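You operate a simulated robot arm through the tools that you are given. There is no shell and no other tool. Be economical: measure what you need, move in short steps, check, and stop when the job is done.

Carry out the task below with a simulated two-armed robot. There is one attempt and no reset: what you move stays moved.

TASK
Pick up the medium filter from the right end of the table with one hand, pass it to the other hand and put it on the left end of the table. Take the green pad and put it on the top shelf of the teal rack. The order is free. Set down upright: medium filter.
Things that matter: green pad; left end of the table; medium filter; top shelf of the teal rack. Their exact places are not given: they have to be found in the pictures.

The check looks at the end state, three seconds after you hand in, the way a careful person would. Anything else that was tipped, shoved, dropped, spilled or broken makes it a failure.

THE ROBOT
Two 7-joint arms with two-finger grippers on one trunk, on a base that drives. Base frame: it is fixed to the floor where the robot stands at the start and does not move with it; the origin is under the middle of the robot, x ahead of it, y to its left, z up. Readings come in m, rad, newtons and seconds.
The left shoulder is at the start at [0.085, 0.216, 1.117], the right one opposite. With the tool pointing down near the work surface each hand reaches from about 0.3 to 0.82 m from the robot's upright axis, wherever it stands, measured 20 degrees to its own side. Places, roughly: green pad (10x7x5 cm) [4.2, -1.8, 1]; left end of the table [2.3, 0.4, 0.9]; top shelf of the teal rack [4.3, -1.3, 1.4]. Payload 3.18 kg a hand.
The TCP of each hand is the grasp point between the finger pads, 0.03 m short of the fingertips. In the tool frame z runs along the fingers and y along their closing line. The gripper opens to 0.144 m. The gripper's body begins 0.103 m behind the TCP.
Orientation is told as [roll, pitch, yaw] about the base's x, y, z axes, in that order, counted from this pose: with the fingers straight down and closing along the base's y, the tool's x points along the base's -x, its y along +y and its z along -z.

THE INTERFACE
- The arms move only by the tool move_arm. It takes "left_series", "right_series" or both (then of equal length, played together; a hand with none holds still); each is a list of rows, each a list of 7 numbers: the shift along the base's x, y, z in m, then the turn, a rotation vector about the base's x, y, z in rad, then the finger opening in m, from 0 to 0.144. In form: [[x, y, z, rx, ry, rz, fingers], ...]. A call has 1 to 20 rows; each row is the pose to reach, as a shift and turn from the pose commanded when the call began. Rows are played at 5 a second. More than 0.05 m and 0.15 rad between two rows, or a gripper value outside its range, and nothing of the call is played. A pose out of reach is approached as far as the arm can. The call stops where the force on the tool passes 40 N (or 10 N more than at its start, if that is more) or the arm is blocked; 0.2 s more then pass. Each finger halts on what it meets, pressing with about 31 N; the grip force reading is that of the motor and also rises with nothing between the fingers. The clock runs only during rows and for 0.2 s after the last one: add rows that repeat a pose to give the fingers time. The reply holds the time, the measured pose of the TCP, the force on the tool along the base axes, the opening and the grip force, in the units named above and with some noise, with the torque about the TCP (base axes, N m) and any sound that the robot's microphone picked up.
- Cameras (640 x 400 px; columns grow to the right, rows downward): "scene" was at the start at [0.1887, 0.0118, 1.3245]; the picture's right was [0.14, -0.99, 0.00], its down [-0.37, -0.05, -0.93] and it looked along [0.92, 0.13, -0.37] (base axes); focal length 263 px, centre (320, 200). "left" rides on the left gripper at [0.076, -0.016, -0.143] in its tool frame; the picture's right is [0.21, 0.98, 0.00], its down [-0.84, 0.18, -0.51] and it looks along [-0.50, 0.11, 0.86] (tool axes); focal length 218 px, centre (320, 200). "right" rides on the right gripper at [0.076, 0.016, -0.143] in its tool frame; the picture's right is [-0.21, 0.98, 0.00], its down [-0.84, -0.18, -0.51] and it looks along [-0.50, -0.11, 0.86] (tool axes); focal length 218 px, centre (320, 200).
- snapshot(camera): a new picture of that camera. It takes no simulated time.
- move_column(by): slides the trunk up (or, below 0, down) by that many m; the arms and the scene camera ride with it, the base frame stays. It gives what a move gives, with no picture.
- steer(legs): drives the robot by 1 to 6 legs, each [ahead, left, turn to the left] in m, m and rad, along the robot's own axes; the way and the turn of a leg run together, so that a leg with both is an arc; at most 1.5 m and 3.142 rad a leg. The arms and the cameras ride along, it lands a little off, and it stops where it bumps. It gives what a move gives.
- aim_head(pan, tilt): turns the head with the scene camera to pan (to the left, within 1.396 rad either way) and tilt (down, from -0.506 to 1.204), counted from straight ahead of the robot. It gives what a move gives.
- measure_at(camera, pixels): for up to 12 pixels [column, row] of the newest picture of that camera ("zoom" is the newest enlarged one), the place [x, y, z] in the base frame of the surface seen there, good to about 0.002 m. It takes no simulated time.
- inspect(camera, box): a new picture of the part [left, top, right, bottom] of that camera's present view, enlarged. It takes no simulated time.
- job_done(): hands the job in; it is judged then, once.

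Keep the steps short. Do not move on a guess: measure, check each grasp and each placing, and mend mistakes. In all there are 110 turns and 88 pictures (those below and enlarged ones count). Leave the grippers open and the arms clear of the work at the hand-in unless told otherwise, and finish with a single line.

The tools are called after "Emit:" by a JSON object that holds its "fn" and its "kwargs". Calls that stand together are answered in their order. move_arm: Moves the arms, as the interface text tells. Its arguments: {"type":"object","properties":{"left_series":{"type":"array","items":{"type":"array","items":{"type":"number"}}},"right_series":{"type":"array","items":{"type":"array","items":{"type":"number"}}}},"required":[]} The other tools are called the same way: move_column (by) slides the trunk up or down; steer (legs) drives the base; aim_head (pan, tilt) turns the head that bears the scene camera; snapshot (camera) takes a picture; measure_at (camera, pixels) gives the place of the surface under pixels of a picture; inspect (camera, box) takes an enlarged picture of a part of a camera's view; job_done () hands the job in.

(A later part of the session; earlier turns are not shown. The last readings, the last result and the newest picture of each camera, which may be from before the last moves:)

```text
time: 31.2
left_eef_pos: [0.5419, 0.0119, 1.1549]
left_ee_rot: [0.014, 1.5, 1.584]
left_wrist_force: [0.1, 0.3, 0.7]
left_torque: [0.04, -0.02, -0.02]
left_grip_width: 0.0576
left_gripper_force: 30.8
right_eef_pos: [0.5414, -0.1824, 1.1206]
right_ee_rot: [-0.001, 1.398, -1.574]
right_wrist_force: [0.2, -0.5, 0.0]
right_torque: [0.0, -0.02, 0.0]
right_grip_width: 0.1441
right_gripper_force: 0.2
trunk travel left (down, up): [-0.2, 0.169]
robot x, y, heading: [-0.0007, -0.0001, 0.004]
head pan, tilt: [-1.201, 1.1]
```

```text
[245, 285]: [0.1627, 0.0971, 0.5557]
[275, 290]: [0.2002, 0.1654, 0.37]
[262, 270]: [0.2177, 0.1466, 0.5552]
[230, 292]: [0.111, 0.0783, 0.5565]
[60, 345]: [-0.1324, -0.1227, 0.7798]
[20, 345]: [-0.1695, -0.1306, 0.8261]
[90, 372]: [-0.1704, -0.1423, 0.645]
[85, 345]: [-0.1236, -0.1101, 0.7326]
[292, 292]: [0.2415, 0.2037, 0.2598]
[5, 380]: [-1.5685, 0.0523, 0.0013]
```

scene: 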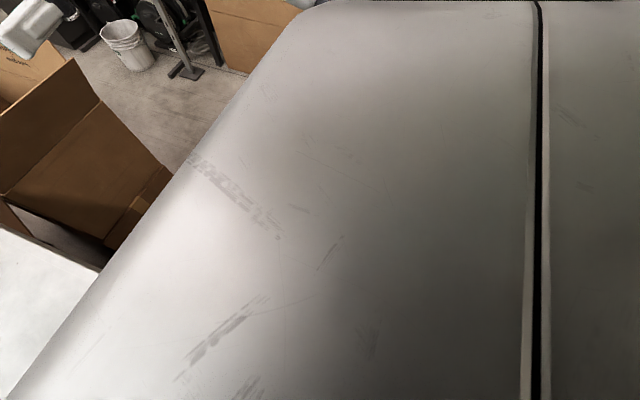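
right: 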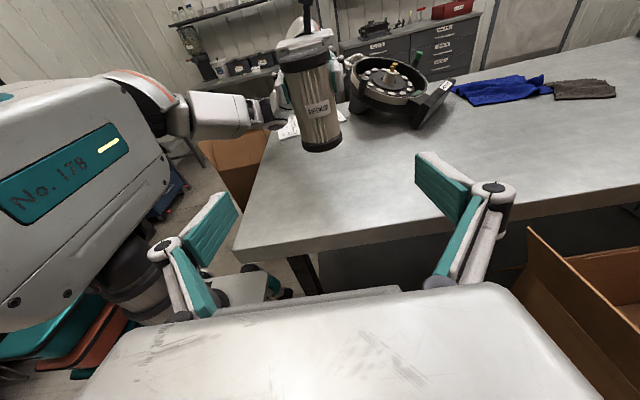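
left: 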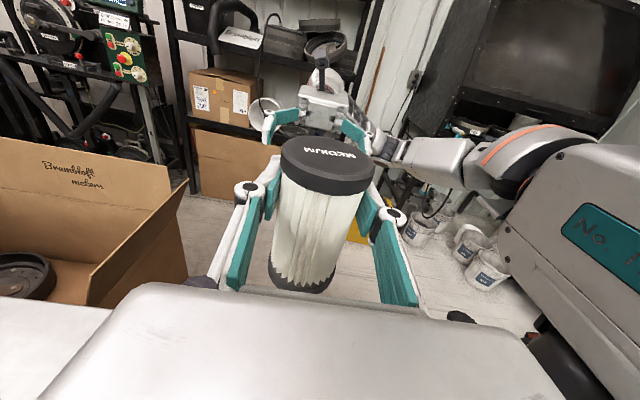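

The base is about ±0.25 m wide, so it fits the corridor at y≈−0.84. I fold the right hand back in front of the chest for driving, first undoing the tilt.

Emit:
{"fn": "move_arm", "kwargs": {"right_series": [[0, 0, 0, -0.14, 0, 0, 0.144], [0, 0, 0, -0.28, 0, 0, 0.144], [0, 0, 0.01, -0.42, 0, 0, 0.144], [0, 0, 0.02, -0.56, 0, 0, 0.144], [0, 0, 0.03, -0.7, 0, 0, 0.144], [0, 0, 0.04, -0.84, 0, 0, 0.144], [0, 0, 0.05, -0.98, 0, 0, 0.144], [0, 0, 0.06, -1.12, 0, 0, 0.144], [0, 0, 0.07, -1.26, 0, 0, 0.144], [0, 0, 0.08, -1.397, 0, 0, 0.1]]}}

Emit:
{"fn": "move_arm", "kwargs": {"right_series": [[-0.01, 0.0, 0, 0, 0, 0.131, 0.05], [-0.03, 0.0, 0, 0, 0, 0.262, 0.03], [-0.05, 0.0, 0, 0, 0, 0.393, 0.03], [-0.07, 0.0, 0, 0, 0, 0.524, 0.03], [-0.09, 0.0, 0, 0, 0, 0.654, 0.03], [-0.11, 0.01, 0, 0, 0, 0.785, 0.03], [-0.13, 0.02, 0, 0, 0, 0.916, 0.03], [-0.15, 0.04, 0, 0, 0, 1.047, 0.03], [-0.17, 0.06, 0, 0, 0, 1.178, 0.03], [-0.19, 0.08, 0, 0, 0, 1.309, 0.03], [-0.2, 0.1, 0, 0, 0, 1.44, 0.03], [-0.2, 0.1, 0, 0, 0, 1.571, 0.03]]}}

Emit:
{"fn": "aim_head", "kwargs": {"pan": -0.75, "tilt": 0.35}}

Emit:
{"fn": "snapshot", "kwargs": {"camera": "scene"}}

```text
time: 33.4
left_eef_pos: [0.5404, 0.0129, 1.1561]
left_ee_rot: [0.001, 1.502, 1.572]
left_wrist_force: [-0.8, -0.2, -0.2]
left_torque: [0.03, -0.01, 0.0]
left_grip_width: 0.0573
left_gripper_force: 30.9
right_eef_pos: [0.5409, -0.1817, 1.2006]
right_ee_rot: [0.001, -0.001, -1.572]
right_wrist_force: [-0.1, -0.2, 0.7]
right_torque: [-0.02, -0.03, 0.02]
right_grip_width: 0.1002
right_gripper_force: 0.1
trunk travel left (down, up): [-0.2, 0.169]
robot x, y, heading: [0.0005, -0.0006, 0.001]
head pan, tilt: [-1.201, 1.1]
```

```text
time: 36.0
left_eef_pos: [0.5408, 0.0108, 1.1546]
left_ee_rot: [0.015, 1.499, 1.587]
left_wrist_force: [1.2, 0.7, -0.6]
left_torque: [0.0, -0.01, -0.02]
left_grip_width: 0.0573
left_gripper_force: 30.7
right_eef_pos: [0.3403, -0.0828, 1.1992]
right_ee_rot: [0.0, 0.001, 0.001]
right_wrist_force: [-0.2, -1.1, 0.0]
right_torque: [0.02, 0.01, 0.0]
right_grip_width: 0.0297
right_gripper_force: 0.0
trunk travel left (down, up): [-0.2, 0.169]
robot x, y, heading: [-0.0018, -0.0029, -0.001]
head pan, tilt: [-1.201, 1.1]
```

```text
time: 37.1
left_eef_pos: [0.5419, 0.0116, 1.1543]
left_ee_rot: [0.015, 1.499, 1.585]
left_wrist_force: [0.0, 0.0, 0.4]
left_torque: [0.01, -0.03, 0.01]
left_grip_width: 0.0573
left_gripper_force: 31.5
right_eef_pos: [0.3413, -0.0821, 1.2003]
right_ee_rot: [-0.001, 0.001, 0.004]
right_wrist_force: [-0.4, 0.1, -0.3]
right_torque: [-0.02, 0.03, -0.02]
right_grip_width: 0.0299
right_gripper_force: 0.0
trunk travel left (down, up): [-0.2, 0.169]
robot x, y, heading: [0.0007, 0.0017, 0.001]
head pan, tilt: [-0.75, 0.351]
```

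```text
55 pictures are left
```

scene: 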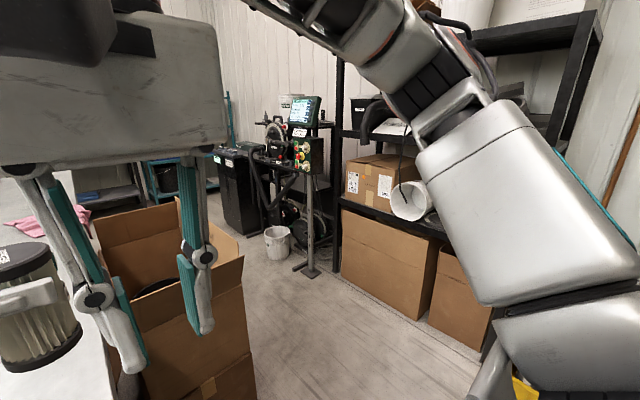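

Emit:
{"fn": "measure_at", "kwargs": {"camera": "scene", "pixels": [[308, 152], [300, 115], [313, 272], [240, 205], [277, 240], [270, 258], [243, 260], [450, 80], [500, 140], [345, 65], [342, 265], [560, 180]]}}

```text
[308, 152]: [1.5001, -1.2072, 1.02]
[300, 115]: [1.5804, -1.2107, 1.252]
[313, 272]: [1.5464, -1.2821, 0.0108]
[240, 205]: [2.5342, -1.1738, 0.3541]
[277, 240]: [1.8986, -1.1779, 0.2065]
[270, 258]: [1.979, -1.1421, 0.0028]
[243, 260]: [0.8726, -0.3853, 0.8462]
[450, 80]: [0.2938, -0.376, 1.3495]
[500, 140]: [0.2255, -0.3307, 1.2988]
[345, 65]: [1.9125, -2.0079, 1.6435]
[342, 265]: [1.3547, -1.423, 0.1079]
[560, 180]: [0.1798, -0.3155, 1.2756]
```

I check the yellow crate and the floor to my right before driving.

Emit:
{"fn": "aim_head", "kwargs": {"pan": -1.39, "tilt": 0.4}}

Emit:
{"fn": "snapshot", "kwargs": {"camera": "scene"}}

Emit:
{"fn": "snapshot", "kwargs": {"camera": "left"}}

Emit:
{"fn": "snapshot", "kwargs": {"camera": "right"}}

```text
time: 38.2
left_eef_pos: [0.5415, 0.0115, 1.1557]
left_ee_rot: [0.014, 1.499, 1.585]
left_wrist_force: [0.2, -0.1, -0.5]
left_torque: [-0.02, -0.02, -0.01]
left_grip_width: 0.0571
left_gripper_force: 31.0
right_eef_pos: [0.341, -0.0839, 1.2004]
right_ee_rot: [-0.001, 0.002, -0.003]
right_wrist_force: [-0.2, -0.5, 0.4]
right_torque: [0.04, 0.0, -0.03]
right_grip_width: 0.0298
right_gripper_force: 0.0
trunk travel left (down, up): [-0.2, 0.169]
robot x, y, heading: [0.0005, -0.0019, -0.001]
head pan, tilt: [-1.389, 0.4]
```

```text
54 pictures are left
```

scene: 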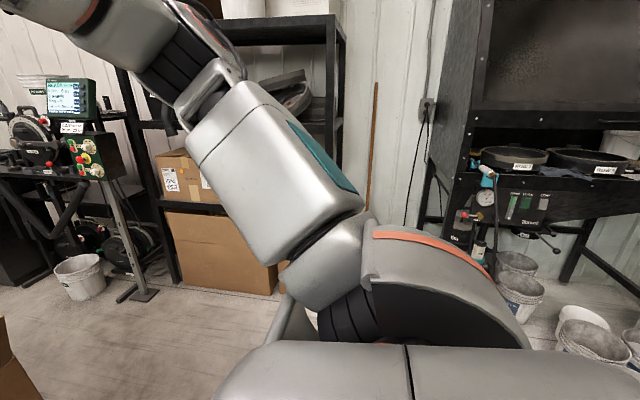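

```text
53 pictures are left
```

left: 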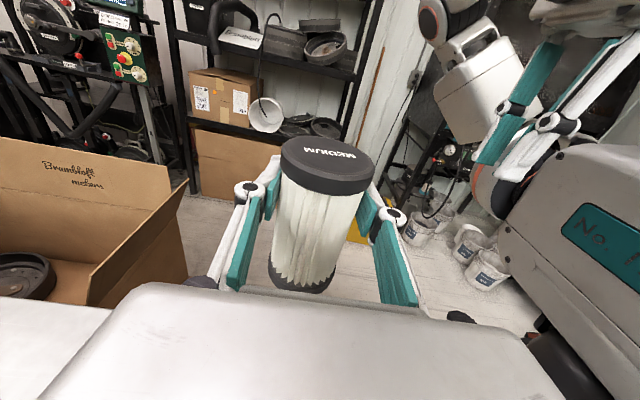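

```text
52 pictures are left
```

right: 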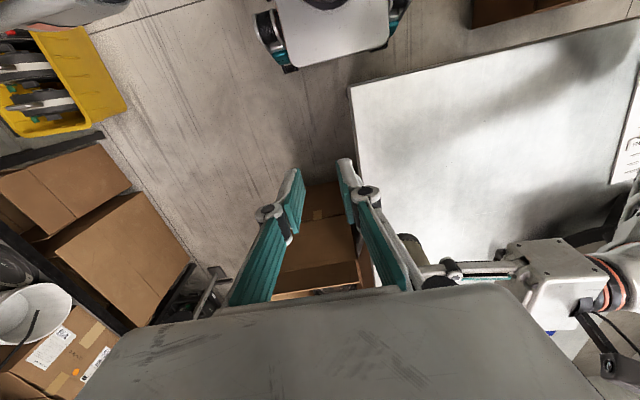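

The right camera looks down on my base and the yellow crate. I measure them.

Emit:
{"fn": "measure_at", "kwargs": {"camera": "right", "pixels": [[272, 62], [260, 35], [405, 20], [388, 48], [330, 60], [120, 105], [40, 130], [95, 35], [140, 200], [350, 88], [200, 60], [100, 130]]}}

Emit:
{"fn": "measure_at", "kwargs": {"camera": "left", "pixels": [[480, 275], [420, 235], [455, 300], [350, 240]]}}

```text
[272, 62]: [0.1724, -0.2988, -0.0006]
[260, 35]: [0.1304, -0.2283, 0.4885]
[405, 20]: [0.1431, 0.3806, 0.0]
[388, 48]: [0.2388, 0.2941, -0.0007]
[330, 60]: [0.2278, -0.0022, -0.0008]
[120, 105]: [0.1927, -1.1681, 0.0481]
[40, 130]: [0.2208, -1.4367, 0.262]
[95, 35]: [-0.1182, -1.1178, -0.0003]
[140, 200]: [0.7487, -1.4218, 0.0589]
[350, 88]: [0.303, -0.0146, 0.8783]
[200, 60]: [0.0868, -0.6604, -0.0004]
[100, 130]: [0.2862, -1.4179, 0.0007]
```

```text
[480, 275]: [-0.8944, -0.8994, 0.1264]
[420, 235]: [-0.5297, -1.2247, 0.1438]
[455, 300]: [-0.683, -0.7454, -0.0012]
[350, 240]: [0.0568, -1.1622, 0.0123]
```

Base half-width is about 0.24 m, the crate lies beyond y −1.16, and the buckets are behind. I drive back 0.15, right 0.77, ahead 0.5, then turn left a quarter.

Emit:
{"fn": "steer", "kwargs": {"legs": [[-0.15, 0, 0], [0, -0.77, 0], [0.5, 0, 0], [0, 0, 1.571]]}}

Emit:
{"fn": "aim_head", "kwargs": {"pan": -0.9, "tilt": 0.45}}

Emit:
{"fn": "snapshot", "kwargs": {"camera": "scene"}}

```text
time: 52.7
left_eef_pos: [0.3497, -0.229, 1.1555]
left_ee_rot: [0.015, 1.5, -3.133]
left_wrist_force: [0.2, 0.1, -1.3]
left_torque: [0.01, 0.0, -0.02]
left_grip_width: 0.0571
left_gripper_force: 31.3
right_eef_pos: [0.4432, -0.4293, 1.1991]
right_ee_rot: [0.0, 0.002, 1.561]
right_wrist_force: [0.6, -0.6, -0.4]
right_torque: [0.03, -0.01, 0.01]
right_grip_width: 0.03
right_gripper_force: 0.0
trunk travel left (down, up): [-0.2, 0.169]
robot x, y, heading: [0.3584, -0.7683, 1.56]
head pan, tilt: [-1.389, 0.4]
```

```text
time: 53.6
left_eef_pos: [0.3507, -0.2277, 1.1549]
left_ee_rot: [0.014, 1.499, -3.136]
left_wrist_force: [-0.1, 0.1, -1.3]
left_torque: [-0.02, 0.0, 0.02]
left_grip_width: 0.0572
left_gripper_force: 30.7
right_eef_pos: [0.4426, -0.4283, 1.2007]
right_ee_rot: [0.001, 0.002, 1.562]
right_wrist_force: [-0.2, -0.7, -0.9]
right_torque: [-0.01, -0.01, 0.02]
right_grip_width: 0.0297
right_gripper_force: 0.0
trunk travel left (down, up): [-0.2, 0.169]
robot x, y, heading: [0.3563, -0.7692, 1.562]
head pan, tilt: [-0.901, 0.45]
```

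```text
51 pictures are left
```

scene: 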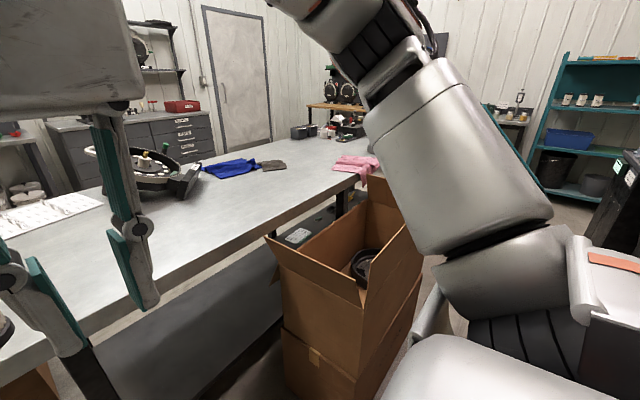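

Clearance to the carton is about 7 cm. I step back 5 cm more and slide to the right 1.0 m, then check.

Emit:
{"fn": "steer", "kwargs": {"legs": [[-0.05, 0, 0.009], [0, -1.0, 0]]}}

Emit:
{"fn": "snapshot", "kwargs": {"camera": "scene"}}

```text
time: 63.3
left_eef_pos: [1.3562, -0.2781, 1.1548]
left_ee_rot: [0.015, 1.498, -3.127]
left_wrist_force: [-0.3, -0.2, -2.0]
left_torque: [0.01, 0.02, -0.01]
left_grip_width: 0.0574
left_gripper_force: 30.2
right_eef_pos: [1.4498, -0.4785, 1.1995]
right_ee_rot: [0.0, 0.001, 1.569]
right_wrist_force: [0.0, -0.4, 0.2]
right_torque: [-0.03, -0.01, -0.03]
right_grip_width: 0.0299
right_gripper_force: 0.0
trunk travel left (down, up): [-0.2, 0.169]
robot x, y, heading: [1.3654, -0.8192, 1.57]
head pan, tilt: [-0.901, 0.45]
```

```text
50 pictures are left
```

scene: 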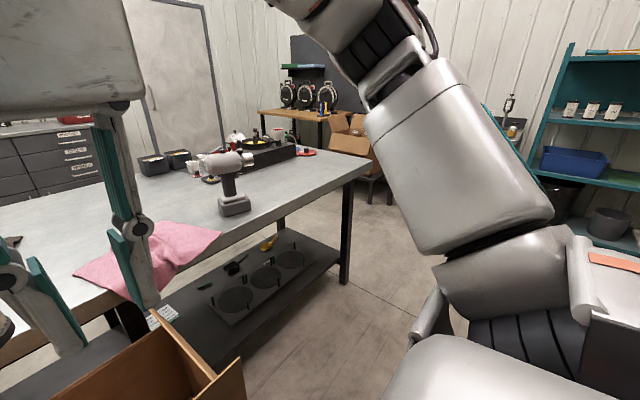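

Still clear. I slide on with a 2 cm forward correction to x≈1.9, then move toward the table and on to x≈2.3.

Emit:
{"fn": "steer", "kwargs": {"legs": [[0.02, 0, 0], [0, -0.55, 0], [0.27, 0, 0], [0, -0.38, 0]]}}

Emit:
{"fn": "aim_head", "kwargs": {"pan": 0.0, "tilt": 0.5}}

Emit:
{"fn": "snapshot", "kwargs": {"camera": "scene"}}

```text
time: 74.1
left_eef_pos: [2.2889, 0.0158, 1.1545]
left_ee_rot: [0.014, 1.499, -3.126]
left_wrist_force: [0.0, -0.3, -1.2]
left_torque: [-0.01, 0.02, -0.01]
left_grip_width: 0.057
left_gripper_force: 30.6
right_eef_pos: [2.3841, -0.1831, 1.1989]
right_ee_rot: [-0.001, 0.003, 1.572]
right_wrist_force: [0.3, -0.1, -0.3]
right_torque: [-0.03, 0.05, 0.01]
right_grip_width: 0.0299
right_gripper_force: 0.2
trunk travel left (down, up): [-0.2, 0.169]
robot x, y, heading: [2.3012, -0.5297, 1.574]
head pan, tilt: [-0.901, 0.45]
```

```text
time: 75.3
left_eef_pos: [2.2892, 0.0162, 1.1554]
left_ee_rot: [0.013, 1.499, -3.127]
left_wrist_force: [0.2, 0.3, -1.3]
left_torque: [0.0, -0.01, 0.04]
left_grip_width: 0.0576
left_gripper_force: 30.8
right_eef_pos: [2.3837, -0.1845, 1.1987]
right_ee_rot: [-0.001, 0.0, 1.573]
right_wrist_force: [-0.2, -0.3, -0.7]
right_torque: [0.01, 0.01, 0.03]
right_grip_width: 0.0298
right_gripper_force: 0.1
trunk travel left (down, up): [-0.2, 0.169]
robot x, y, heading: [2.3009, -0.5253, 1.568]
head pan, tilt: [0.0, 0.499]
```

```text
49 pictures are left
```

scene: 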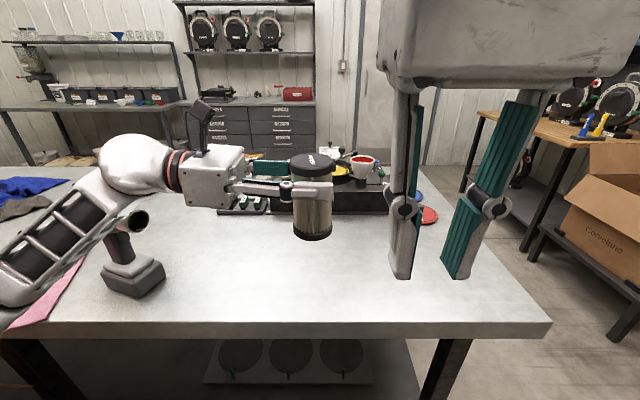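

The robot faces the far end squarely. I measure the drill, black unit and table edges to choose the spot.

Emit:
{"fn": "measure_at", "kwargs": {"camera": "scene", "pixels": [[130, 222], [150, 275], [160, 285], [105, 275], [545, 322], [480, 230], [350, 212], [290, 208], [428, 215], [320, 260], [360, 165], [240, 210]]}}

Emit:
{"fn": "inspect", "kwargs": {"camera": "scene", "box": [80, 130, 440, 330]}}

```text
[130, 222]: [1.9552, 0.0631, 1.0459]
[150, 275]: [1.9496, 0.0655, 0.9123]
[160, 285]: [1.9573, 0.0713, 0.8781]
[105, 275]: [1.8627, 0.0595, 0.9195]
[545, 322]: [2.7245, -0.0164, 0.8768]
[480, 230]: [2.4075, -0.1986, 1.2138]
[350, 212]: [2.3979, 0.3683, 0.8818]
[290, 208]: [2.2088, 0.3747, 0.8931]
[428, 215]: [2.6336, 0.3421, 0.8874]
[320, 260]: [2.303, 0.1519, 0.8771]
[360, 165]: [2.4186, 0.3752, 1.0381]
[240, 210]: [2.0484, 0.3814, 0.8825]
```

```text
1.78 times, centred on (260, 230) of scene
```

zoom: 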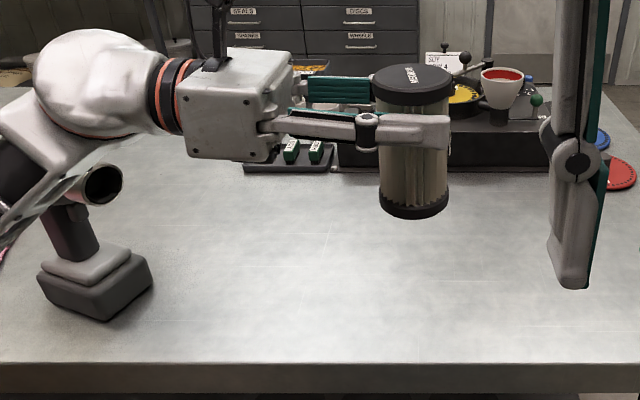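

Table end is x≈2.73, and the free strip is y 0–0.35. I will set the filter near (2.45, 0.13). Driving 0.17 m right keeps the forearm away from the drill, and raising the trunk 0.12 m gets the elbow higher.

Emit:
{"fn": "steer", "kwargs": {"legs": [[0, -0.17, 0]]}}

Emit:
{"fn": "move_column", "kwargs": {"by": 0.12}}

Emit:
{"fn": "move_arm", "kwargs": {"left_series": [[0, 0.02, -0.03, 0, 0, 0, 0.02], [0, 0.04, -0.06, 0, 0, 0, 0.02], [0, 0.06, -0.09, 0, 0, 0, 0.02], [0, 0.08, -0.12, 0, 0, 0, 0.02], [0, 0.1, -0.15, 0, 0, 0, 0.02], [0, 0.11, -0.17, 0, 0, 0, 0.02], [0, 0.12, -0.19, 0, 0, 0, 0.02], [0, 0.12, -0.2, 0, 0, 0, 0.02]]}}

Emit:
{"fn": "snapshot", "kwargs": {"camera": "scene"}}

```text
time: 77.4
left_eef_pos: [2.4578, 0.0151, 1.1554]
left_ee_rot: [0.014, 1.499, -3.124]
left_wrist_force: [0.1, 0.7, -1.4]
left_torque: [-0.02, -0.02, 0.03]
left_grip_width: 0.0574
left_gripper_force: 31.2
right_eef_pos: [2.5537, -0.184, 1.1988]
right_ee_rot: [0.001, 0.0, 1.574]
right_wrist_force: [1.1, 0.0, 0.6]
right_torque: [0.01, 0.02, 0.0]
right_grip_width: 0.0297
right_gripper_force: 0.1
trunk travel left (down, up): [-0.2, 0.169]
robot x, y, heading: [2.4711, -0.5268, 1.574]
head pan, tilt: [0.0, 0.499]
```

```text
time: 78.9
left_eef_pos: [2.4569, 0.0158, 1.2752]
left_ee_rot: [0.032, 1.499, -3.107]
left_wrist_force: [0.2, 1.0, -1.4]
left_torque: [0.0, -0.03, 0.02]
left_grip_width: 0.0573
left_gripper_force: 30.8
right_eef_pos: [2.5518, -0.1835, 1.3185]
right_ee_rot: [-0.001, 0.002, 1.573]
right_wrist_force: [-0.1, -0.7, 0.0]
right_torque: [-0.03, -0.03, 0.04]
right_grip_width: 0.03
right_gripper_force: 0.0
trunk travel left (down, up): [-0.32, 0.049]
robot x, y, heading: [2.4716, -0.522, 1.575]
head pan, tilt: [0.0, 0.499]
```

```text
time: 80.7
left_eef_pos: [2.4563, 0.1369, 1.0749]
left_ee_rot: [0.023, 1.499, -3.114]
left_wrist_force: [-1.3, -0.9, -1.4]
left_torque: [-0.01, -0.02, -0.02]
left_grip_width: 0.0572
left_gripper_force: 31.0
right_eef_pos: [2.5522, -0.1849, 1.3195]
right_ee_rot: [-0.001, 0.001, 1.575]
right_wrist_force: [0.3, -0.5, -0.5]
right_torque: [0.03, 0.03, 0.0]
right_grip_width: 0.0299
right_gripper_force: 0.1
trunk travel left (down, up): [-0.32, 0.049]
robot x, y, heading: [2.4701, -0.5256, 1.573]
head pan, tilt: [0.0, 0.499]
```

```text
47 pictures are left
```

scene: 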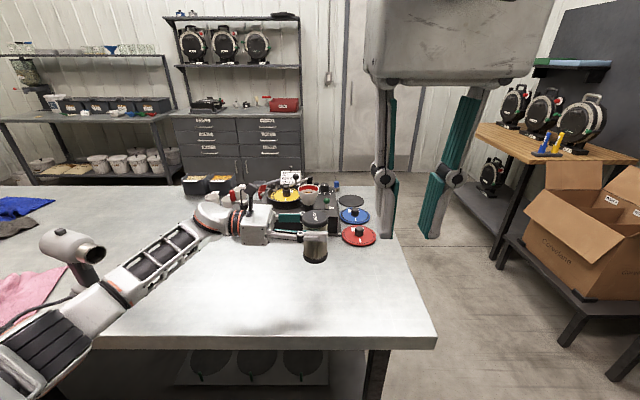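

Emit:
{"fn": "measure_at", "kwargs": {"camera": "scene", "pixels": [[316, 258], [316, 216], [316, 228], [358, 237], [115, 300], [75, 330], [150, 275], [210, 220], [95, 250], [330, 275], [40, 380], [255, 240]]}}

Emit:
{"fn": "inspect", "kwargs": {"camera": "scene", "box": [0, 160, 400, 400]}}

```text
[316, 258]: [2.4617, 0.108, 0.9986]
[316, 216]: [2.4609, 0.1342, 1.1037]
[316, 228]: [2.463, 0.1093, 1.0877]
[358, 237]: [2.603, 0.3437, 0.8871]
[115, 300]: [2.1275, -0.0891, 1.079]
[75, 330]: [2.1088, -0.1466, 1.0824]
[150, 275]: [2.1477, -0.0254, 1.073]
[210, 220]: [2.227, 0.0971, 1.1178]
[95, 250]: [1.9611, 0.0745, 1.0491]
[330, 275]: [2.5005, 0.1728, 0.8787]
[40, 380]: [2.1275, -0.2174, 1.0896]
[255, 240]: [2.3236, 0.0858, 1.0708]
```

```text
1.60 times, centred on (200, 280) of scene
```

zoom: 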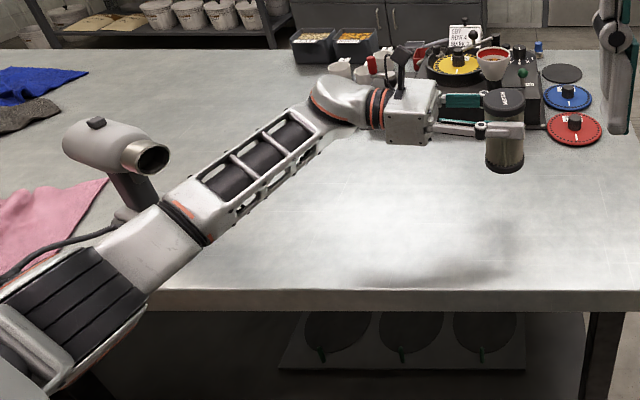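

Filter bottom is at z≈0.982, so about 10 cm remain. I raise the trunk by its last 0.048 m for elbow height, then lower the arm net about 8 cm and look at the forearm.

Emit:
{"fn": "move_column", "kwargs": {"by": 0.048}}

Emit:
{"fn": "move_arm", "kwargs": {"left_series": [[0, 0, -0.02, 0, 0, 0, 0.02], [0, 0, -0.04, 0, 0, 0, 0.02], [0, 0, -0.06, 0, 0, 0, 0.02], [0, 0, -0.08, 0, 0, 0, 0.02], [0, 0, -0.1, 0, 0, 0, 0.02], [0, 0, -0.115, 0, 0, 0, 0.02], [0, 0, -0.115, 0, 0, 0, 0.02]]}}

Emit:
{"fn": "inspect", "kwargs": {"camera": "scene", "box": [0, 160, 400, 400]}}

```text
time: 81.6
left_eef_pos: [2.4581, 0.1358, 1.1227]
left_ee_rot: [0.017, 1.499, -3.12]
left_wrist_force: [-0.2, 0.3, -2.0]
left_torque: [0.02, 0.02, -0.02]
left_grip_width: 0.0574
left_gripper_force: 31.2
right_eef_pos: [2.552, -0.1828, 1.3671]
right_ee_rot: [0.0, 0.002, 1.573]
right_wrist_force: [-0.6, 0.2, -0.6]
right_torque: [-0.02, 0.02, 0.03]
right_grip_width: 0.0302
right_gripper_force: 0.0
trunk travel left (down, up): [-0.368, 0.001]
robot x, y, heading: [2.4723, -0.5279, 1.575]
head pan, tilt: [0.0, 0.499]
```

```text
time: 83.2
left_eef_pos: [2.4564, 0.1362, 1.0067]
left_ee_rot: [0.016, 1.5, -3.124]
left_wrist_force: [1.1, 0.4, -2.2]
left_torque: [0.03, 0.0, -0.03]
left_grip_width: 0.057
left_gripper_force: 31.1
right_eef_pos: [2.5532, -0.1832, 1.3668]
right_ee_rot: [0.001, 0.001, 1.576]
right_wrist_force: [0.5, -0.3, 0.0]
right_torque: [-0.02, 0.01, -0.02]
right_grip_width: 0.0301
right_gripper_force: 0.0
trunk travel left (down, up): [-0.368, 0.001]
robot x, y, heading: [2.4685, -0.5256, 1.572]
head pan, tilt: [0.0, 0.499]
```

```text
1.60 times, centred on (200, 280) of scene
```

zoom: 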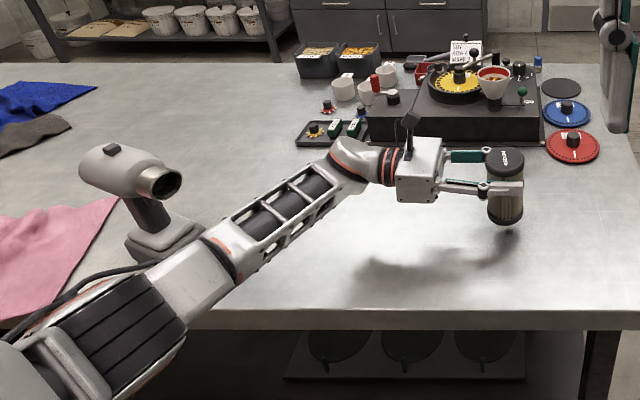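

Emit:
{"fn": "measure_at", "kwargs": {"camera": "zoom", "pixels": [[505, 155], [505, 220], [150, 280], [190, 265], [215, 245], [265, 215], [110, 320], [60, 350], [342, 160], [165, 235], [420, 175], [130, 350]]}}

```text
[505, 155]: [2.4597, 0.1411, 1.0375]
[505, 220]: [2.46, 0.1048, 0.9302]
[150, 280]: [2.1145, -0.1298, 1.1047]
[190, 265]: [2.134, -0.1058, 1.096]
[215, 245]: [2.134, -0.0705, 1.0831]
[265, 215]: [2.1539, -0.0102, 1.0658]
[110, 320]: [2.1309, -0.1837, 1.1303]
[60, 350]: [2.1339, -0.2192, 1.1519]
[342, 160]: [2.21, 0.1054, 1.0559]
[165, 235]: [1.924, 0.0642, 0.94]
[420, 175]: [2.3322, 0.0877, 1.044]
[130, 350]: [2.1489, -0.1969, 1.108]
```

The elbow now stays high, with the forearm at z≈1.07 over the edge. The filter bottom is at 0.9155. I lower 3.2 cm, then creep to contact.

Emit:
{"fn": "move_arm", "kwargs": {"left_series": [[0, 0, -0.01, 0, 0, 0, 0.02], [0, 0, -0.02, 0, 0, 0, 0.02], [0, 0, -0.028, 0, 0, 0, 0.02], [0, 0, -0.032, 0, 0, 0, 0.02], [0, 0, -0.034, 0, 0, 0, 0.02], [0, 0, -0.035, 0, 0, 0, 0.02], [0, 0, -0.036, 0, 0, 0, 0.02], [0, 0, -0.036, 0, 0, 0, 0.02]]}}

Emit:
{"fn": "inspect", "kwargs": {"camera": "scene", "box": [230, 220, 390, 330]}}

```text
time: 85.0
left_eef_pos: [2.4578, 0.1363, 0.9728]
left_ee_rot: [0.013, 1.498, -3.127]
left_wrist_force: [0.7, -0.4, -1.3]
left_torque: [-0.01, 0.02, 0.02]
left_grip_width: 0.0573
left_gripper_force: 30.9
right_eef_pos: [2.5517, -0.1834, 1.3662]
right_ee_rot: [0.001, 0.002, 1.574]
right_wrist_force: [0.4, -0.5, -1.0]
right_torque: [-0.02, 0.01, 0.02]
right_grip_width: 0.0301
right_gripper_force: 0.0
trunk travel left (down, up): [-0.368, 0.001]
robot x, y, heading: [2.4686, -0.5234, 1.576]
head pan, tilt: [0.0, 0.499]
```

```text
3.64 times, centred on (310, 275) of scene
```

zoom: 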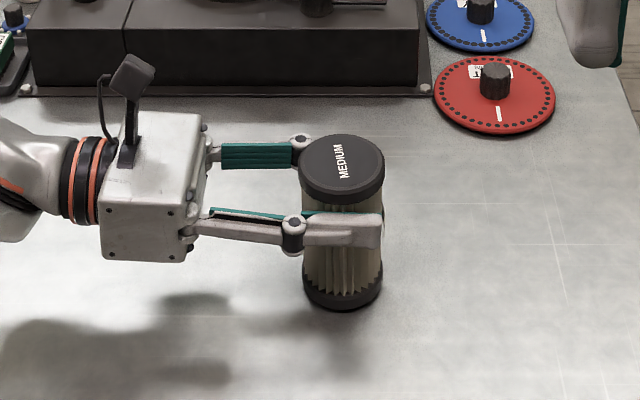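

Emit:
{"fn": "measure_at", "kwargs": {"camera": "zoom", "pixels": [[342, 165], [342, 145], [342, 185], [312, 165], [372, 165], [345, 330], [420, 290], [345, 302]]}}

Emit:
{"fn": "move_arm", "kwargs": {"left_series": [[0, 0, -0.001, 0, 0, 0, 0.02], [0, 0, -0.002, 0, 0, 0, 0.02], [0, 0, -0.003, 0, 0, 0, 0.02], [0, 0, -0.003, 0, 0, 0, 0.02]]}}

```text
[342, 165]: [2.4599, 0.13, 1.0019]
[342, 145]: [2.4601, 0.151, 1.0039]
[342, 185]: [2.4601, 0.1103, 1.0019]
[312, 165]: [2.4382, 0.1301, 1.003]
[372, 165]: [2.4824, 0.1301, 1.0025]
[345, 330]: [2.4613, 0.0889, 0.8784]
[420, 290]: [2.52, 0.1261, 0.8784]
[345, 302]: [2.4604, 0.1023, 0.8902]
```

```text
time: 86.0
left_eef_pos: [2.4567, 0.1366, 0.9687]
left_ee_rot: [0.017, 1.5, -3.119]
left_wrist_force: [-0.2, -0.9, -0.1]
left_torque: [0.0, 0.03, 0.01]
left_grip_width: 0.0574
left_gripper_force: 30.3
right_eef_pos: [2.5522, -0.1837, 1.368]
right_ee_rot: [0.0, 0.001, 1.575]
right_wrist_force: [0.3, 0.1, -0.4]
right_torque: [0.0, 0.02, 0.01]
right_grip_width: 0.03
right_gripper_force: 0.0
trunk travel left (down, up): [-0.368, 0.001]
robot x, y, heading: [2.4753, -0.5239, 1.572]
head pan, tilt: [0.0, 0.499]
```

The filter's load went off the hand (−1.3 → −0.1 N) with the lid at z≈1.000, so it is standing. I open the fingers, draw back 8.5 cm and then raise the hand.

Emit:
{"fn": "move_arm", "kwargs": {"left_series": [[0, 0, 0, 0, 0, 0, 0.05], [0, 0, 0, 0, 0, 0, 0.07], [0, 0, 0, 0, 0, 0, 0.1], [0, 0, 0, 0, 0, 0, 0.144], [0, 0, 0, 0, 0, 0, 0.144], [-0.02, 0, 0, 0, 0, 0, 0.144], [-0.05, 0, 0, 0, 0, 0, 0.144], [-0.08, 0, 0, 0, 0, 0, 0.144], [-0.09, 0, 0, 0, 0, 0, 0.144], [-0.09, 0, 0, 0, 0, 0, 0.144]]}}

Emit:
{"fn": "inspect", "kwargs": {"camera": "scene", "box": [0, 160, 400, 400]}}

```text
time: 88.2
left_eef_pos: [2.3672, 0.137, 0.9684]
left_ee_rot: [0.01, 1.501, -3.127]
left_wrist_force: [0.1, 0.8, 0.6]
left_torque: [0.0, -0.01, -0.01]
left_grip_width: 0.144
left_gripper_force: 0.0
right_eef_pos: [2.5526, -0.184, 1.3675]
right_ee_rot: [0.0, 0.0, 1.573]
right_wrist_force: [0.3, 0.5, -0.6]
right_torque: [0.0, 0.01, 0.01]
right_grip_width: 0.03
right_gripper_force: 0.1
trunk travel left (down, up): [-0.368, 0.001]
robot x, y, heading: [2.4739, -0.5282, 1.575]
head pan, tilt: [0.0, 0.499]
```

```text
1.60 times, centred on (200, 280) of scene
```

zoom: 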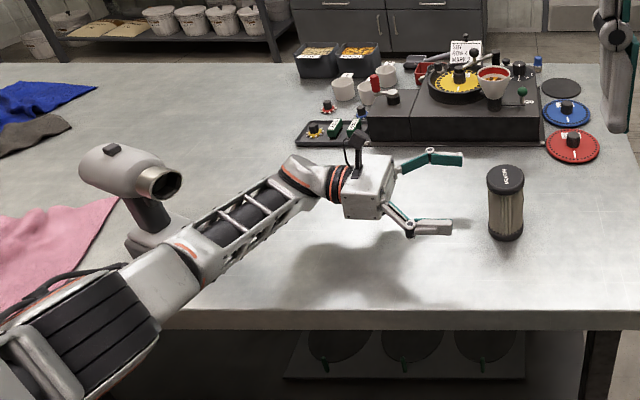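

The filter stands upright by itself. I raise the left hand straight up.

Emit:
{"fn": "move_arm", "kwargs": {"left_series": [[0, 0, 0.04, 0, 0, 0, 0.144], [0, 0, 0.08, 0, 0, 0, 0.144], [0, 0, 0.12, 0, 0, 0, 0.144], [0, 0, 0.16, 0, 0, 0, 0.144], [0, 0, 0.2, 0, 0, 0, 0.144], [0, -0.04, 0.22, 0, 0, 0, 0.144], [0, -0.08, 0.22, 0, 0, 0, 0.144], [0, -0.12, 0.22, 0, 0, 0, 0.144], [0, -0.16, 0.22, 0, 0, 0, 0.144]]}}

Emit:
{"fn": "aim_head", "kwargs": {"pan": -1.39, "tilt": 0.25}}

Emit:
{"fn": "snapshot", "kwargs": {"camera": "scene"}}

```text
time: 90.2
left_eef_pos: [2.367, -0.0255, 1.1898]
left_ee_rot: [0.008, 1.499, -3.131]
left_wrist_force: [-0.7, -0.1, 0.2]
left_torque: [-0.02, -0.01, 0.02]
left_grip_width: 0.1438
left_gripper_force: 0.0
right_eef_pos: [2.553, -0.1844, 1.368]
right_ee_rot: [0.001, 0.001, 1.574]
right_wrist_force: [0.4, -0.1, -0.4]
right_torque: [0.01, 0.01, -0.03]
right_grip_width: 0.0301
right_gripper_force: 0.2
trunk travel left (down, up): [-0.368, 0.001]
robot x, y, heading: [2.4705, -0.5272, 1.573]
head pan, tilt: [0.0, 0.499]
```

```text
time: 91.7
left_eef_pos: [2.3672, -0.025, 1.1911]
left_ee_rot: [0.015, 1.5, -3.123]
left_wrist_force: [-0.2, 0.5, 0.4]
left_torque: [0.0, -0.02, 0.04]
left_grip_width: 0.1438
left_gripper_force: 0.0
right_eef_pos: [2.5528, -0.1832, 1.3684]
right_ee_rot: [-0.001, 0.001, 1.574]
right_wrist_force: [-0.5, -0.1, -0.2]
right_torque: [-0.01, 0.0, 0.01]
right_grip_width: 0.0298
right_gripper_force: 0.0
trunk travel left (down, up): [-0.368, 0.001]
robot x, y, heading: [2.4708, -0.5239, 1.571]
head pan, tilt: [-1.389, 0.25]
```

```text
42 pictures are left
```

scene: 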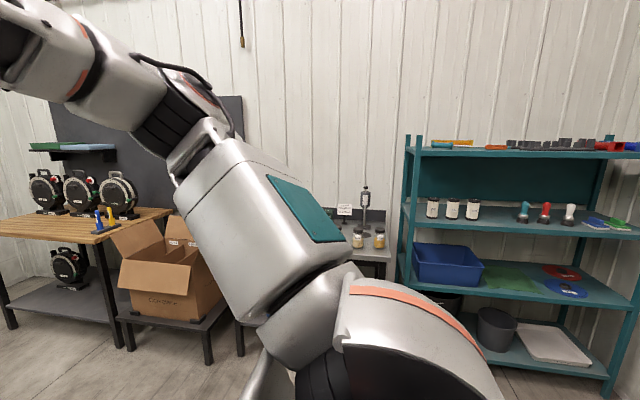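

Green and blue items lie on the rack's second shelf at (610,223). I drive right 0.5 m, clear of the table, turn to face +x and look at the rack.

Emit:
{"fn": "steer", "kwargs": {"legs": [[0, -0.5, 0], [0, 0, -1.571], [0, -0.6, 0]]}}

Emit:
{"fn": "aim_head", "kwargs": {"pan": -0.1, "tilt": 0.2}}

Emit:
{"fn": "snapshot", "kwargs": {"camera": "scene"}}

```text
time: 103.9
left_eef_pos: [3.4755, -0.8192, 1.1902]
left_ee_rot: [0.014, 1.502, 1.583]
left_wrist_force: [-0.1, -1.1, 0.4]
left_torque: [-0.03, -0.03, 0.01]
left_grip_width: 0.1439
left_gripper_force: 0.1
right_eef_pos: [3.3163, -1.0046, 1.368]
right_ee_rot: [0.001, 0.0, -0.002]
right_wrist_force: [0.7, 0.5, -0.9]
right_torque: [-0.03, 0.04, 0.01]
right_grip_width: 0.0299
right_gripper_force: 0.0
trunk travel left (down, up): [-0.368, 0.001]
robot x, y, heading: [2.9718, -0.9183, 0.006]
head pan, tilt: [-1.389, 0.25]
stopped in leg 3: the robot was blocked; the commanded pose is now the measured one
```

```text
time: 105.4
left_eef_pos: [3.4748, -0.8188, 1.1891]
left_ee_rot: [0.006, 1.501, 1.578]
left_wrist_force: [0.7, 0.6, -0.1]
left_torque: [-0.02, 0.01, -0.01]
left_grip_width: 0.144
left_gripper_force: 0.1
right_eef_pos: [3.3156, -1.0029, 1.3688]
right_ee_rot: [0.002, 0.001, -0.003]
right_wrist_force: [2.0, 0.3, -0.2]
right_torque: [0.02, -0.01, -0.01]
right_grip_width: 0.0299
right_gripper_force: 0.0
trunk travel left (down, up): [-0.368, 0.001]
robot x, y, heading: [2.977, -0.9204, 0.007]
head pan, tilt: [-0.099, 0.201]
```

```text
41 pictures are left
```

scene: 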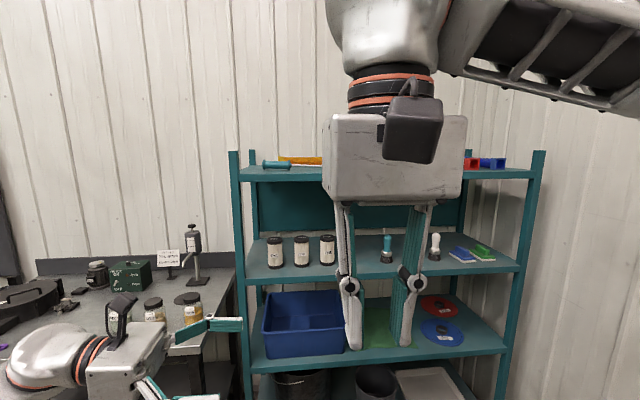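

I touched the black cabinet on the right and stopped. I back off 6 cm to the left, move ahead 0.2 m, and look closely at the rack.

Emit:
{"fn": "steer", "kwargs": {"legs": [[0, 0.06, 0], [0.2, 0, 0]]}}

Emit:
{"fn": "inspect", "kwargs": {"camera": "scene", "box": [380, 130, 580, 290]}}

Emit:
{"fn": "aim_head", "kwargs": {"pan": -1.35, "tilt": 0.5}}

Emit:
{"fn": "snapshot", "kwargs": {"camera": "scene"}}

```text
time: 107.8
left_eef_pos: [3.6735, -0.7607, 1.1898]
left_ee_rot: [0.016, 1.5, 1.584]
left_wrist_force: [0.1, -0.6, 0.7]
left_torque: [0.0, 0.0, -0.02]
left_grip_width: 0.144
left_gripper_force: 0.1
right_eef_pos: [3.5134, -0.9433, 1.3668]
right_ee_rot: [0.001, 0.001, -0.004]
right_wrist_force: [-0.2, 0.6, -1.1]
right_torque: [-0.01, 0.06, -0.02]
right_grip_width: 0.0298
right_gripper_force: 0.1
trunk travel left (down, up): [-0.368, 0.001]
robot x, y, heading: [3.1728, -0.8631, -0.002]
head pan, tilt: [-0.099, 0.201]
```

```text
2.50 times, centred on (480, 210) of scene
```

zoom: 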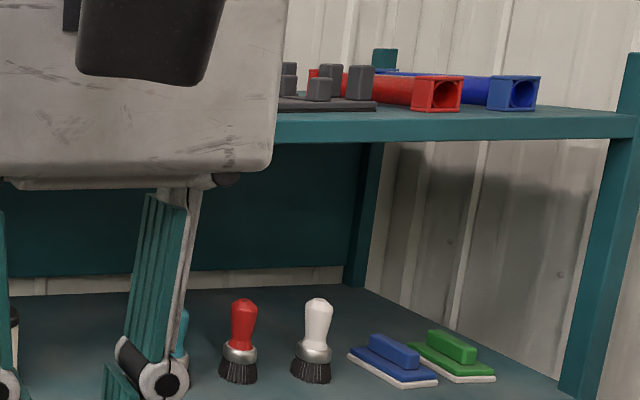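

```text
time: 109.2
left_eef_pos: [3.6741, -0.7609, 1.1896]
left_ee_rot: [0.008, 1.503, 1.578]
left_wrist_force: [0.6, -0.3, -0.5]
left_torque: [-0.02, 0.01, 0.03]
left_grip_width: 0.144
left_gripper_force: 0.1
right_eef_pos: [3.5139, -0.9452, 1.3676]
right_ee_rot: [0.002, 0.0, -0.004]
right_wrist_force: [0.1, -0.3, -0.3]
right_torque: [0.02, -0.01, -0.01]
right_grip_width: 0.0299
right_gripper_force: 0.1
trunk travel left (down, up): [-0.368, 0.001]
robot x, y, heading: [3.1705, -0.8593, 0.0]
head pan, tilt: [-1.349, 0.499]
```

```text
39 pictures are left
```

scene: 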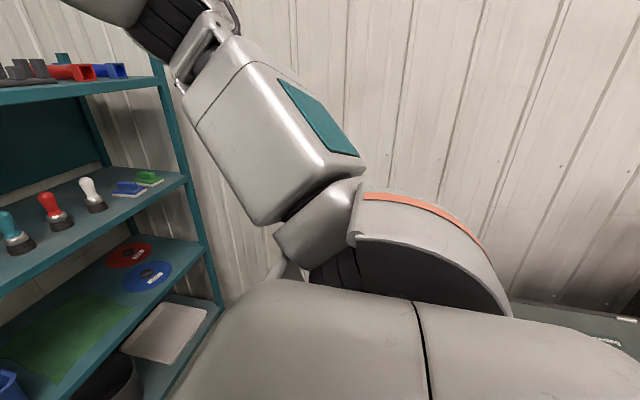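

Emit:
{"fn": "measure_at", "kwargs": {"camera": "scene", "pixels": [[148, 178], [128, 188], [180, 180], [160, 85], [220, 300], [570, 330], [250, 150], [60, 225], [20, 100], [100, 205], [145, 275], [620, 345]]}}

Emit:
{"fn": "inspect", "kwargs": {"camera": "scene", "box": [80, 140, 200, 220]}}

```text
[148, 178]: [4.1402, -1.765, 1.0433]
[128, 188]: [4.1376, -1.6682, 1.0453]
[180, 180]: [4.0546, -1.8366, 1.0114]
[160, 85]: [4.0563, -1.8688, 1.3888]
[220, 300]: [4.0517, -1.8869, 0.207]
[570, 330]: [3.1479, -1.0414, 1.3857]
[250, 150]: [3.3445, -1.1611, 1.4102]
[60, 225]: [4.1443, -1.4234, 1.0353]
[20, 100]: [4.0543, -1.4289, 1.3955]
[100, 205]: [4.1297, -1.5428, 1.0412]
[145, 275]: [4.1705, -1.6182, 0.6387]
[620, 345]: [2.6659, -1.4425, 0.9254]
```

```text
5.00 times, centred on (140, 180) of scene
```

zoom: 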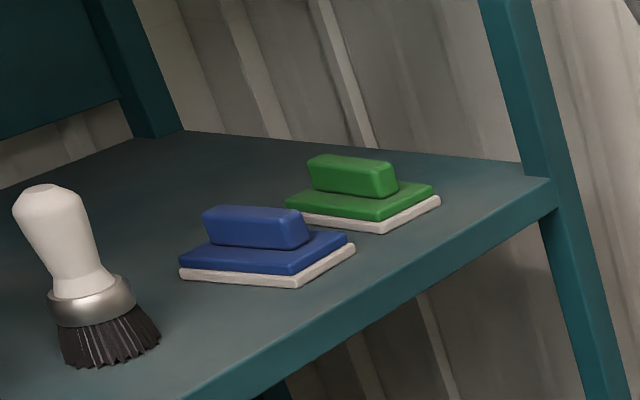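

Emit:
{"fn": "measure_at", "kwargs": {"camera": "zoom", "pixels": [[312, 160], [390, 168], [380, 190], [320, 183], [350, 160], [288, 205], [378, 218], [432, 190], [378, 230], [440, 203], [300, 245], [552, 182]]}}

```text
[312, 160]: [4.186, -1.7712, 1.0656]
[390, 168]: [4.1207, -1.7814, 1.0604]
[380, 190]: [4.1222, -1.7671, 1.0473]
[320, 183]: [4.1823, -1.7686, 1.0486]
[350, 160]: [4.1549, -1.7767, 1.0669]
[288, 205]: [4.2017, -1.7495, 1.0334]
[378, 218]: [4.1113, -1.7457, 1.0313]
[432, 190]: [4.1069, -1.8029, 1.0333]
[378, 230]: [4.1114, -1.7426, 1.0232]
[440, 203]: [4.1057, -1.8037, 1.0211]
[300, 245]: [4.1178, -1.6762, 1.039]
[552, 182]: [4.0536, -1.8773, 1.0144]
```

The green pad's handle runs along x: x 4.12–4.19, y −1.767 to −1.79, z 1.035–1.067. The shelf front is x≈4.055 and the top shelf is at z≈1.395. I drive so the rack is in front of the right arm.

Emit:
{"fn": "steer", "kwargs": {"legs": [[0.1, 0, 0], [0, -0.6, 0]]}}

Emit:
{"fn": "aim_head", "kwargs": {"pan": -0.3, "tilt": 0.2}}

Emit:
{"fn": "snapshot", "kwargs": {"camera": "scene"}}

Emit:
{"fn": "snapshot", "kwargs": {"camera": "right"}}

```text
time: 114.7
left_eef_pos: [3.7726, -1.2982, 1.1908]
left_ee_rot: [0.01, 1.499, 1.567]
left_wrist_force: [0.3, 0.0, -0.8]
left_torque: [-0.01, -0.02, 0.01]
left_grip_width: 0.144
left_gripper_force: 0.0
right_eef_pos: [3.6113, -1.4811, 1.3675]
right_ee_rot: [0.003, 0.001, -0.012]
right_wrist_force: [0.1, -0.1, -0.5]
right_torque: [0.05, 0.0, 0.0]
right_grip_width: 0.0297
right_gripper_force: 0.0
trunk travel left (down, up): [-0.368, 0.001]
robot x, y, heading: [3.2692, -1.3915, -0.005]
head pan, tilt: [-1.349, 0.499]
stopped in leg 2: the robot was blocked; the commanded pose is now the measured one
```

```text
time: 116.0
left_eef_pos: [3.772, -1.2953, 1.1894]
left_ee_rot: [0.007, 1.501, 1.568]
left_wrist_force: [0.1, 0.2, 0.3]
left_torque: [-0.01, -0.04, 0.02]
left_grip_width: 0.1442
left_gripper_force: 0.0
right_eef_pos: [3.6095, -1.4791, 1.3688]
right_ee_rot: [0.002, 0.0, -0.012]
right_wrist_force: [0.0, -0.1, -0.2]
right_torque: [0.0, -0.02, -0.01]
right_grip_width: 0.0297
right_gripper_force: 0.1
trunk travel left (down, up): [-0.368, 0.001]
robot x, y, heading: [3.27, -1.391, -0.011]
head pan, tilt: [-0.3, 0.201]
```

```text
37 pictures are left
```

scene: 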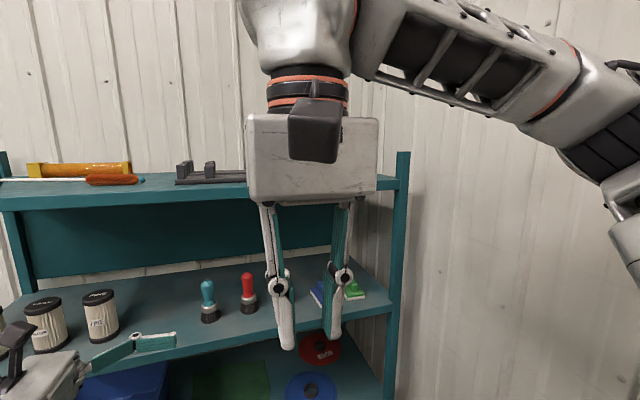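

```text
36 pictures are left
```

right: 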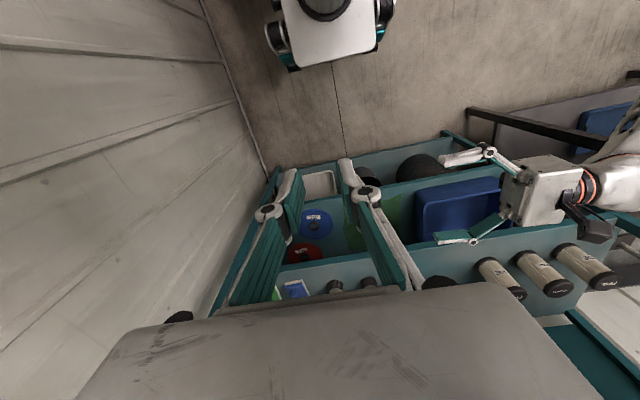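

Something on my right stopped me at y −1.39, probably the elbow at the side wall. I measure the wall and items.

Emit:
{"fn": "measure_at", "kwargs": {"camera": "right", "pixels": [[230, 100], [150, 230], [100, 100], [270, 180], [265, 35], [395, 20], [295, 62], [380, 45]]}}

Emit:
{"fn": "measure_at", "kwargs": {"camera": "scene", "pixels": [[500, 200], [620, 350], [350, 290], [110, 180], [205, 175], [230, 182], [30, 185], [150, 185], [390, 182], [600, 170], [540, 85]]}}

```text
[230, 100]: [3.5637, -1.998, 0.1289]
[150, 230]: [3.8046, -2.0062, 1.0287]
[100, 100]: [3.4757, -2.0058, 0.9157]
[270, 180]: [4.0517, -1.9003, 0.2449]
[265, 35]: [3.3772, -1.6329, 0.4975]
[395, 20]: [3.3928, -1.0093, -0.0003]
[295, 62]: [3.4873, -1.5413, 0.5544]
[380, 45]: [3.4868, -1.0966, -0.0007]
```

```text
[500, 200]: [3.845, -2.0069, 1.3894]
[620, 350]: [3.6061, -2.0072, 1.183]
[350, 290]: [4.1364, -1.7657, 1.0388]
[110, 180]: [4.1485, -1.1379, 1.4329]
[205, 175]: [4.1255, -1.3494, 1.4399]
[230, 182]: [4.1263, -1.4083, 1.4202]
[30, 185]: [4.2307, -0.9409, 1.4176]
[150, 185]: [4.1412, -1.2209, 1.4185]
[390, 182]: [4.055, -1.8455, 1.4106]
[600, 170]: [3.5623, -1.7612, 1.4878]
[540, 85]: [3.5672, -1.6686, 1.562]
```

The wall is at y −2.006 and I am already far enough right: the pad is 0.42 m to my right. I tuck the left hand back and drive 3 cm left and 0.2 m ahead.

Emit:
{"fn": "move_arm", "kwargs": {"left_series": [[-0.03, 0.03, 0, 0, 0, 0, 0.144], [-0.06, 0.06, 0, 0, 0, 0, 0.144], [-0.09, 0.09, 0, 0, 0, 0, 0.144], [-0.12, 0.12, 0, 0, 0, 0, 0.144], [-0.13, 0.15, 0, 0, 0, 0, 0.144], [-0.13, 0.16, 0, 0, 0, 0, 0.144]]}}

Emit:
{"fn": "steer", "kwargs": {"legs": [[0, 0.04, 0.01], [0.2, 0, 0]]}}

Emit:
{"fn": "snapshot", "kwargs": {"camera": "scene"}}

```text
time: 117.4
left_eef_pos: [3.6438, -1.1358, 1.1904]
left_ee_rot: [0.001, 1.502, 1.56]
left_wrist_force: [0.0, 0.0, 0.1]
left_torque: [0.01, 0.0, 0.01]
left_grip_width: 0.1441
left_gripper_force: 0.0
right_eef_pos: [3.6104, -1.4789, 1.3675]
right_ee_rot: [0.002, -0.001, -0.012]
right_wrist_force: [0.5, -0.3, 1.3]
right_torque: [-0.01, -0.02, 0.01]
right_grip_width: 0.0301
right_gripper_force: 0.0
trunk travel left (down, up): [-0.368, 0.001]
robot x, y, heading: [3.2725, -1.3915, -0.011]
head pan, tilt: [-0.3, 0.201]
```

```text
time: 119.6
left_eef_pos: [3.8379, -1.0905, 1.1906]
left_ee_rot: [0.019, 1.502, 1.59]
left_wrist_force: [0.3, 0.7, -0.5]
left_torque: [-0.02, 0.01, -0.03]
left_grip_width: 0.1442
left_gripper_force: 0.0
right_eef_pos: [3.8105, -1.4345, 1.3676]
right_ee_rot: [0.003, 0.0, 0.001]
right_wrist_force: [0.3, -0.2, -0.9]
right_torque: [-0.01, 0.05, 0.04]
right_grip_width: 0.0298
right_gripper_force: 0.1
trunk travel left (down, up): [-0.368, 0.001]
robot x, y, heading: [3.4693, -1.3531, 0.006]
head pan, tilt: [-0.3, 0.201]
```

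```text
35 pictures are left
```

scene: 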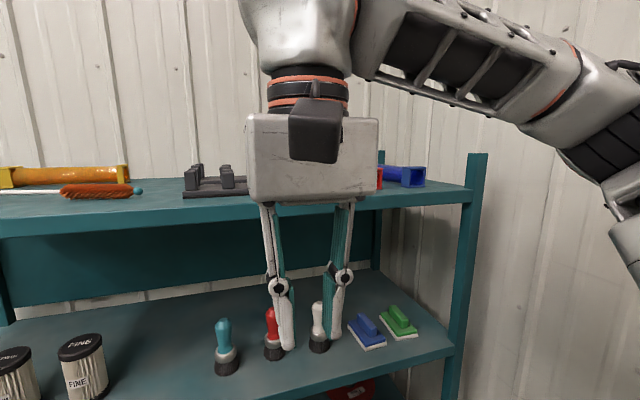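

I rotate the right hand to point forward (pitch 80°) and bring it in front of the pad, still well short of the rack.

Emit:
{"fn": "move_arm", "kwargs": {"right_series": [[0, -0.02, -0.01, 0, -0.14, 0, 0.06], [0, -0.04, -0.02, 0, -0.28, 0, 0.06], [0, -0.06, -0.04, 0, -0.42, 0, 0.06], [0, -0.08, -0.06, 0, -0.56, 0, 0.06], [0, -0.1, -0.08, 0, -0.7, 0, 0.06], [0, -0.12, -0.1, 0, -0.84, 0, 0.06], [0, -0.14, -0.12, 0, -0.98, 0, 0.06], [0, -0.16, -0.14, 0, -1.12, 0, 0.06], [0, -0.18, -0.16, 0, -1.26, 0, 0.06], [0, -0.2, -0.18, 0, -1.396, 0, 0.06], [0, -0.2, -0.18, 0, -1.396, 0, 0.06]]}}

Emit:
{"fn": "snapshot", "kwargs": {"camera": "scene"}}

```text
time: 122.2
left_eef_pos: [3.8384, -1.0922, 1.191]
left_ee_rot: [0.005, 1.499, 1.575]
left_wrist_force: [0.6, 0.3, -0.1]
left_torque: [-0.01, -0.02, 0.03]
left_grip_width: 0.144
left_gripper_force: 0.0
right_eef_pos: [3.9835, -1.4969, 1.2346]
right_ee_rot: [0.98, -1.227, -1.118]
right_wrist_force: [0.0, 0.2, 0.0]
right_torque: [0.02, -0.01, 0.09]
right_grip_width: 0.0602
right_gripper_force: 0.0
right hand out of reach, approached as far as the arm can: row 5, 6, 7, 8, 9, 10, 11
trunk travel left (down, up): [-0.368, 0.001]
robot x, y, heading: [3.4707, -1.3499, -0.002]
head pan, tilt: [-0.3, 0.201]
stopped in row 11 (right hand): the arm was blocked; the commanded pose is now the measured one
```

```text
34 pictures are left
```

scene: 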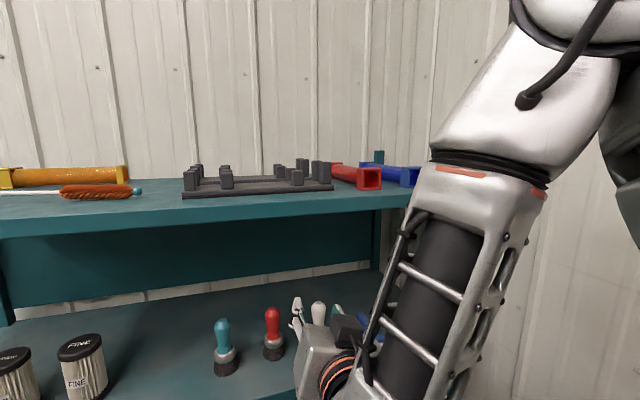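

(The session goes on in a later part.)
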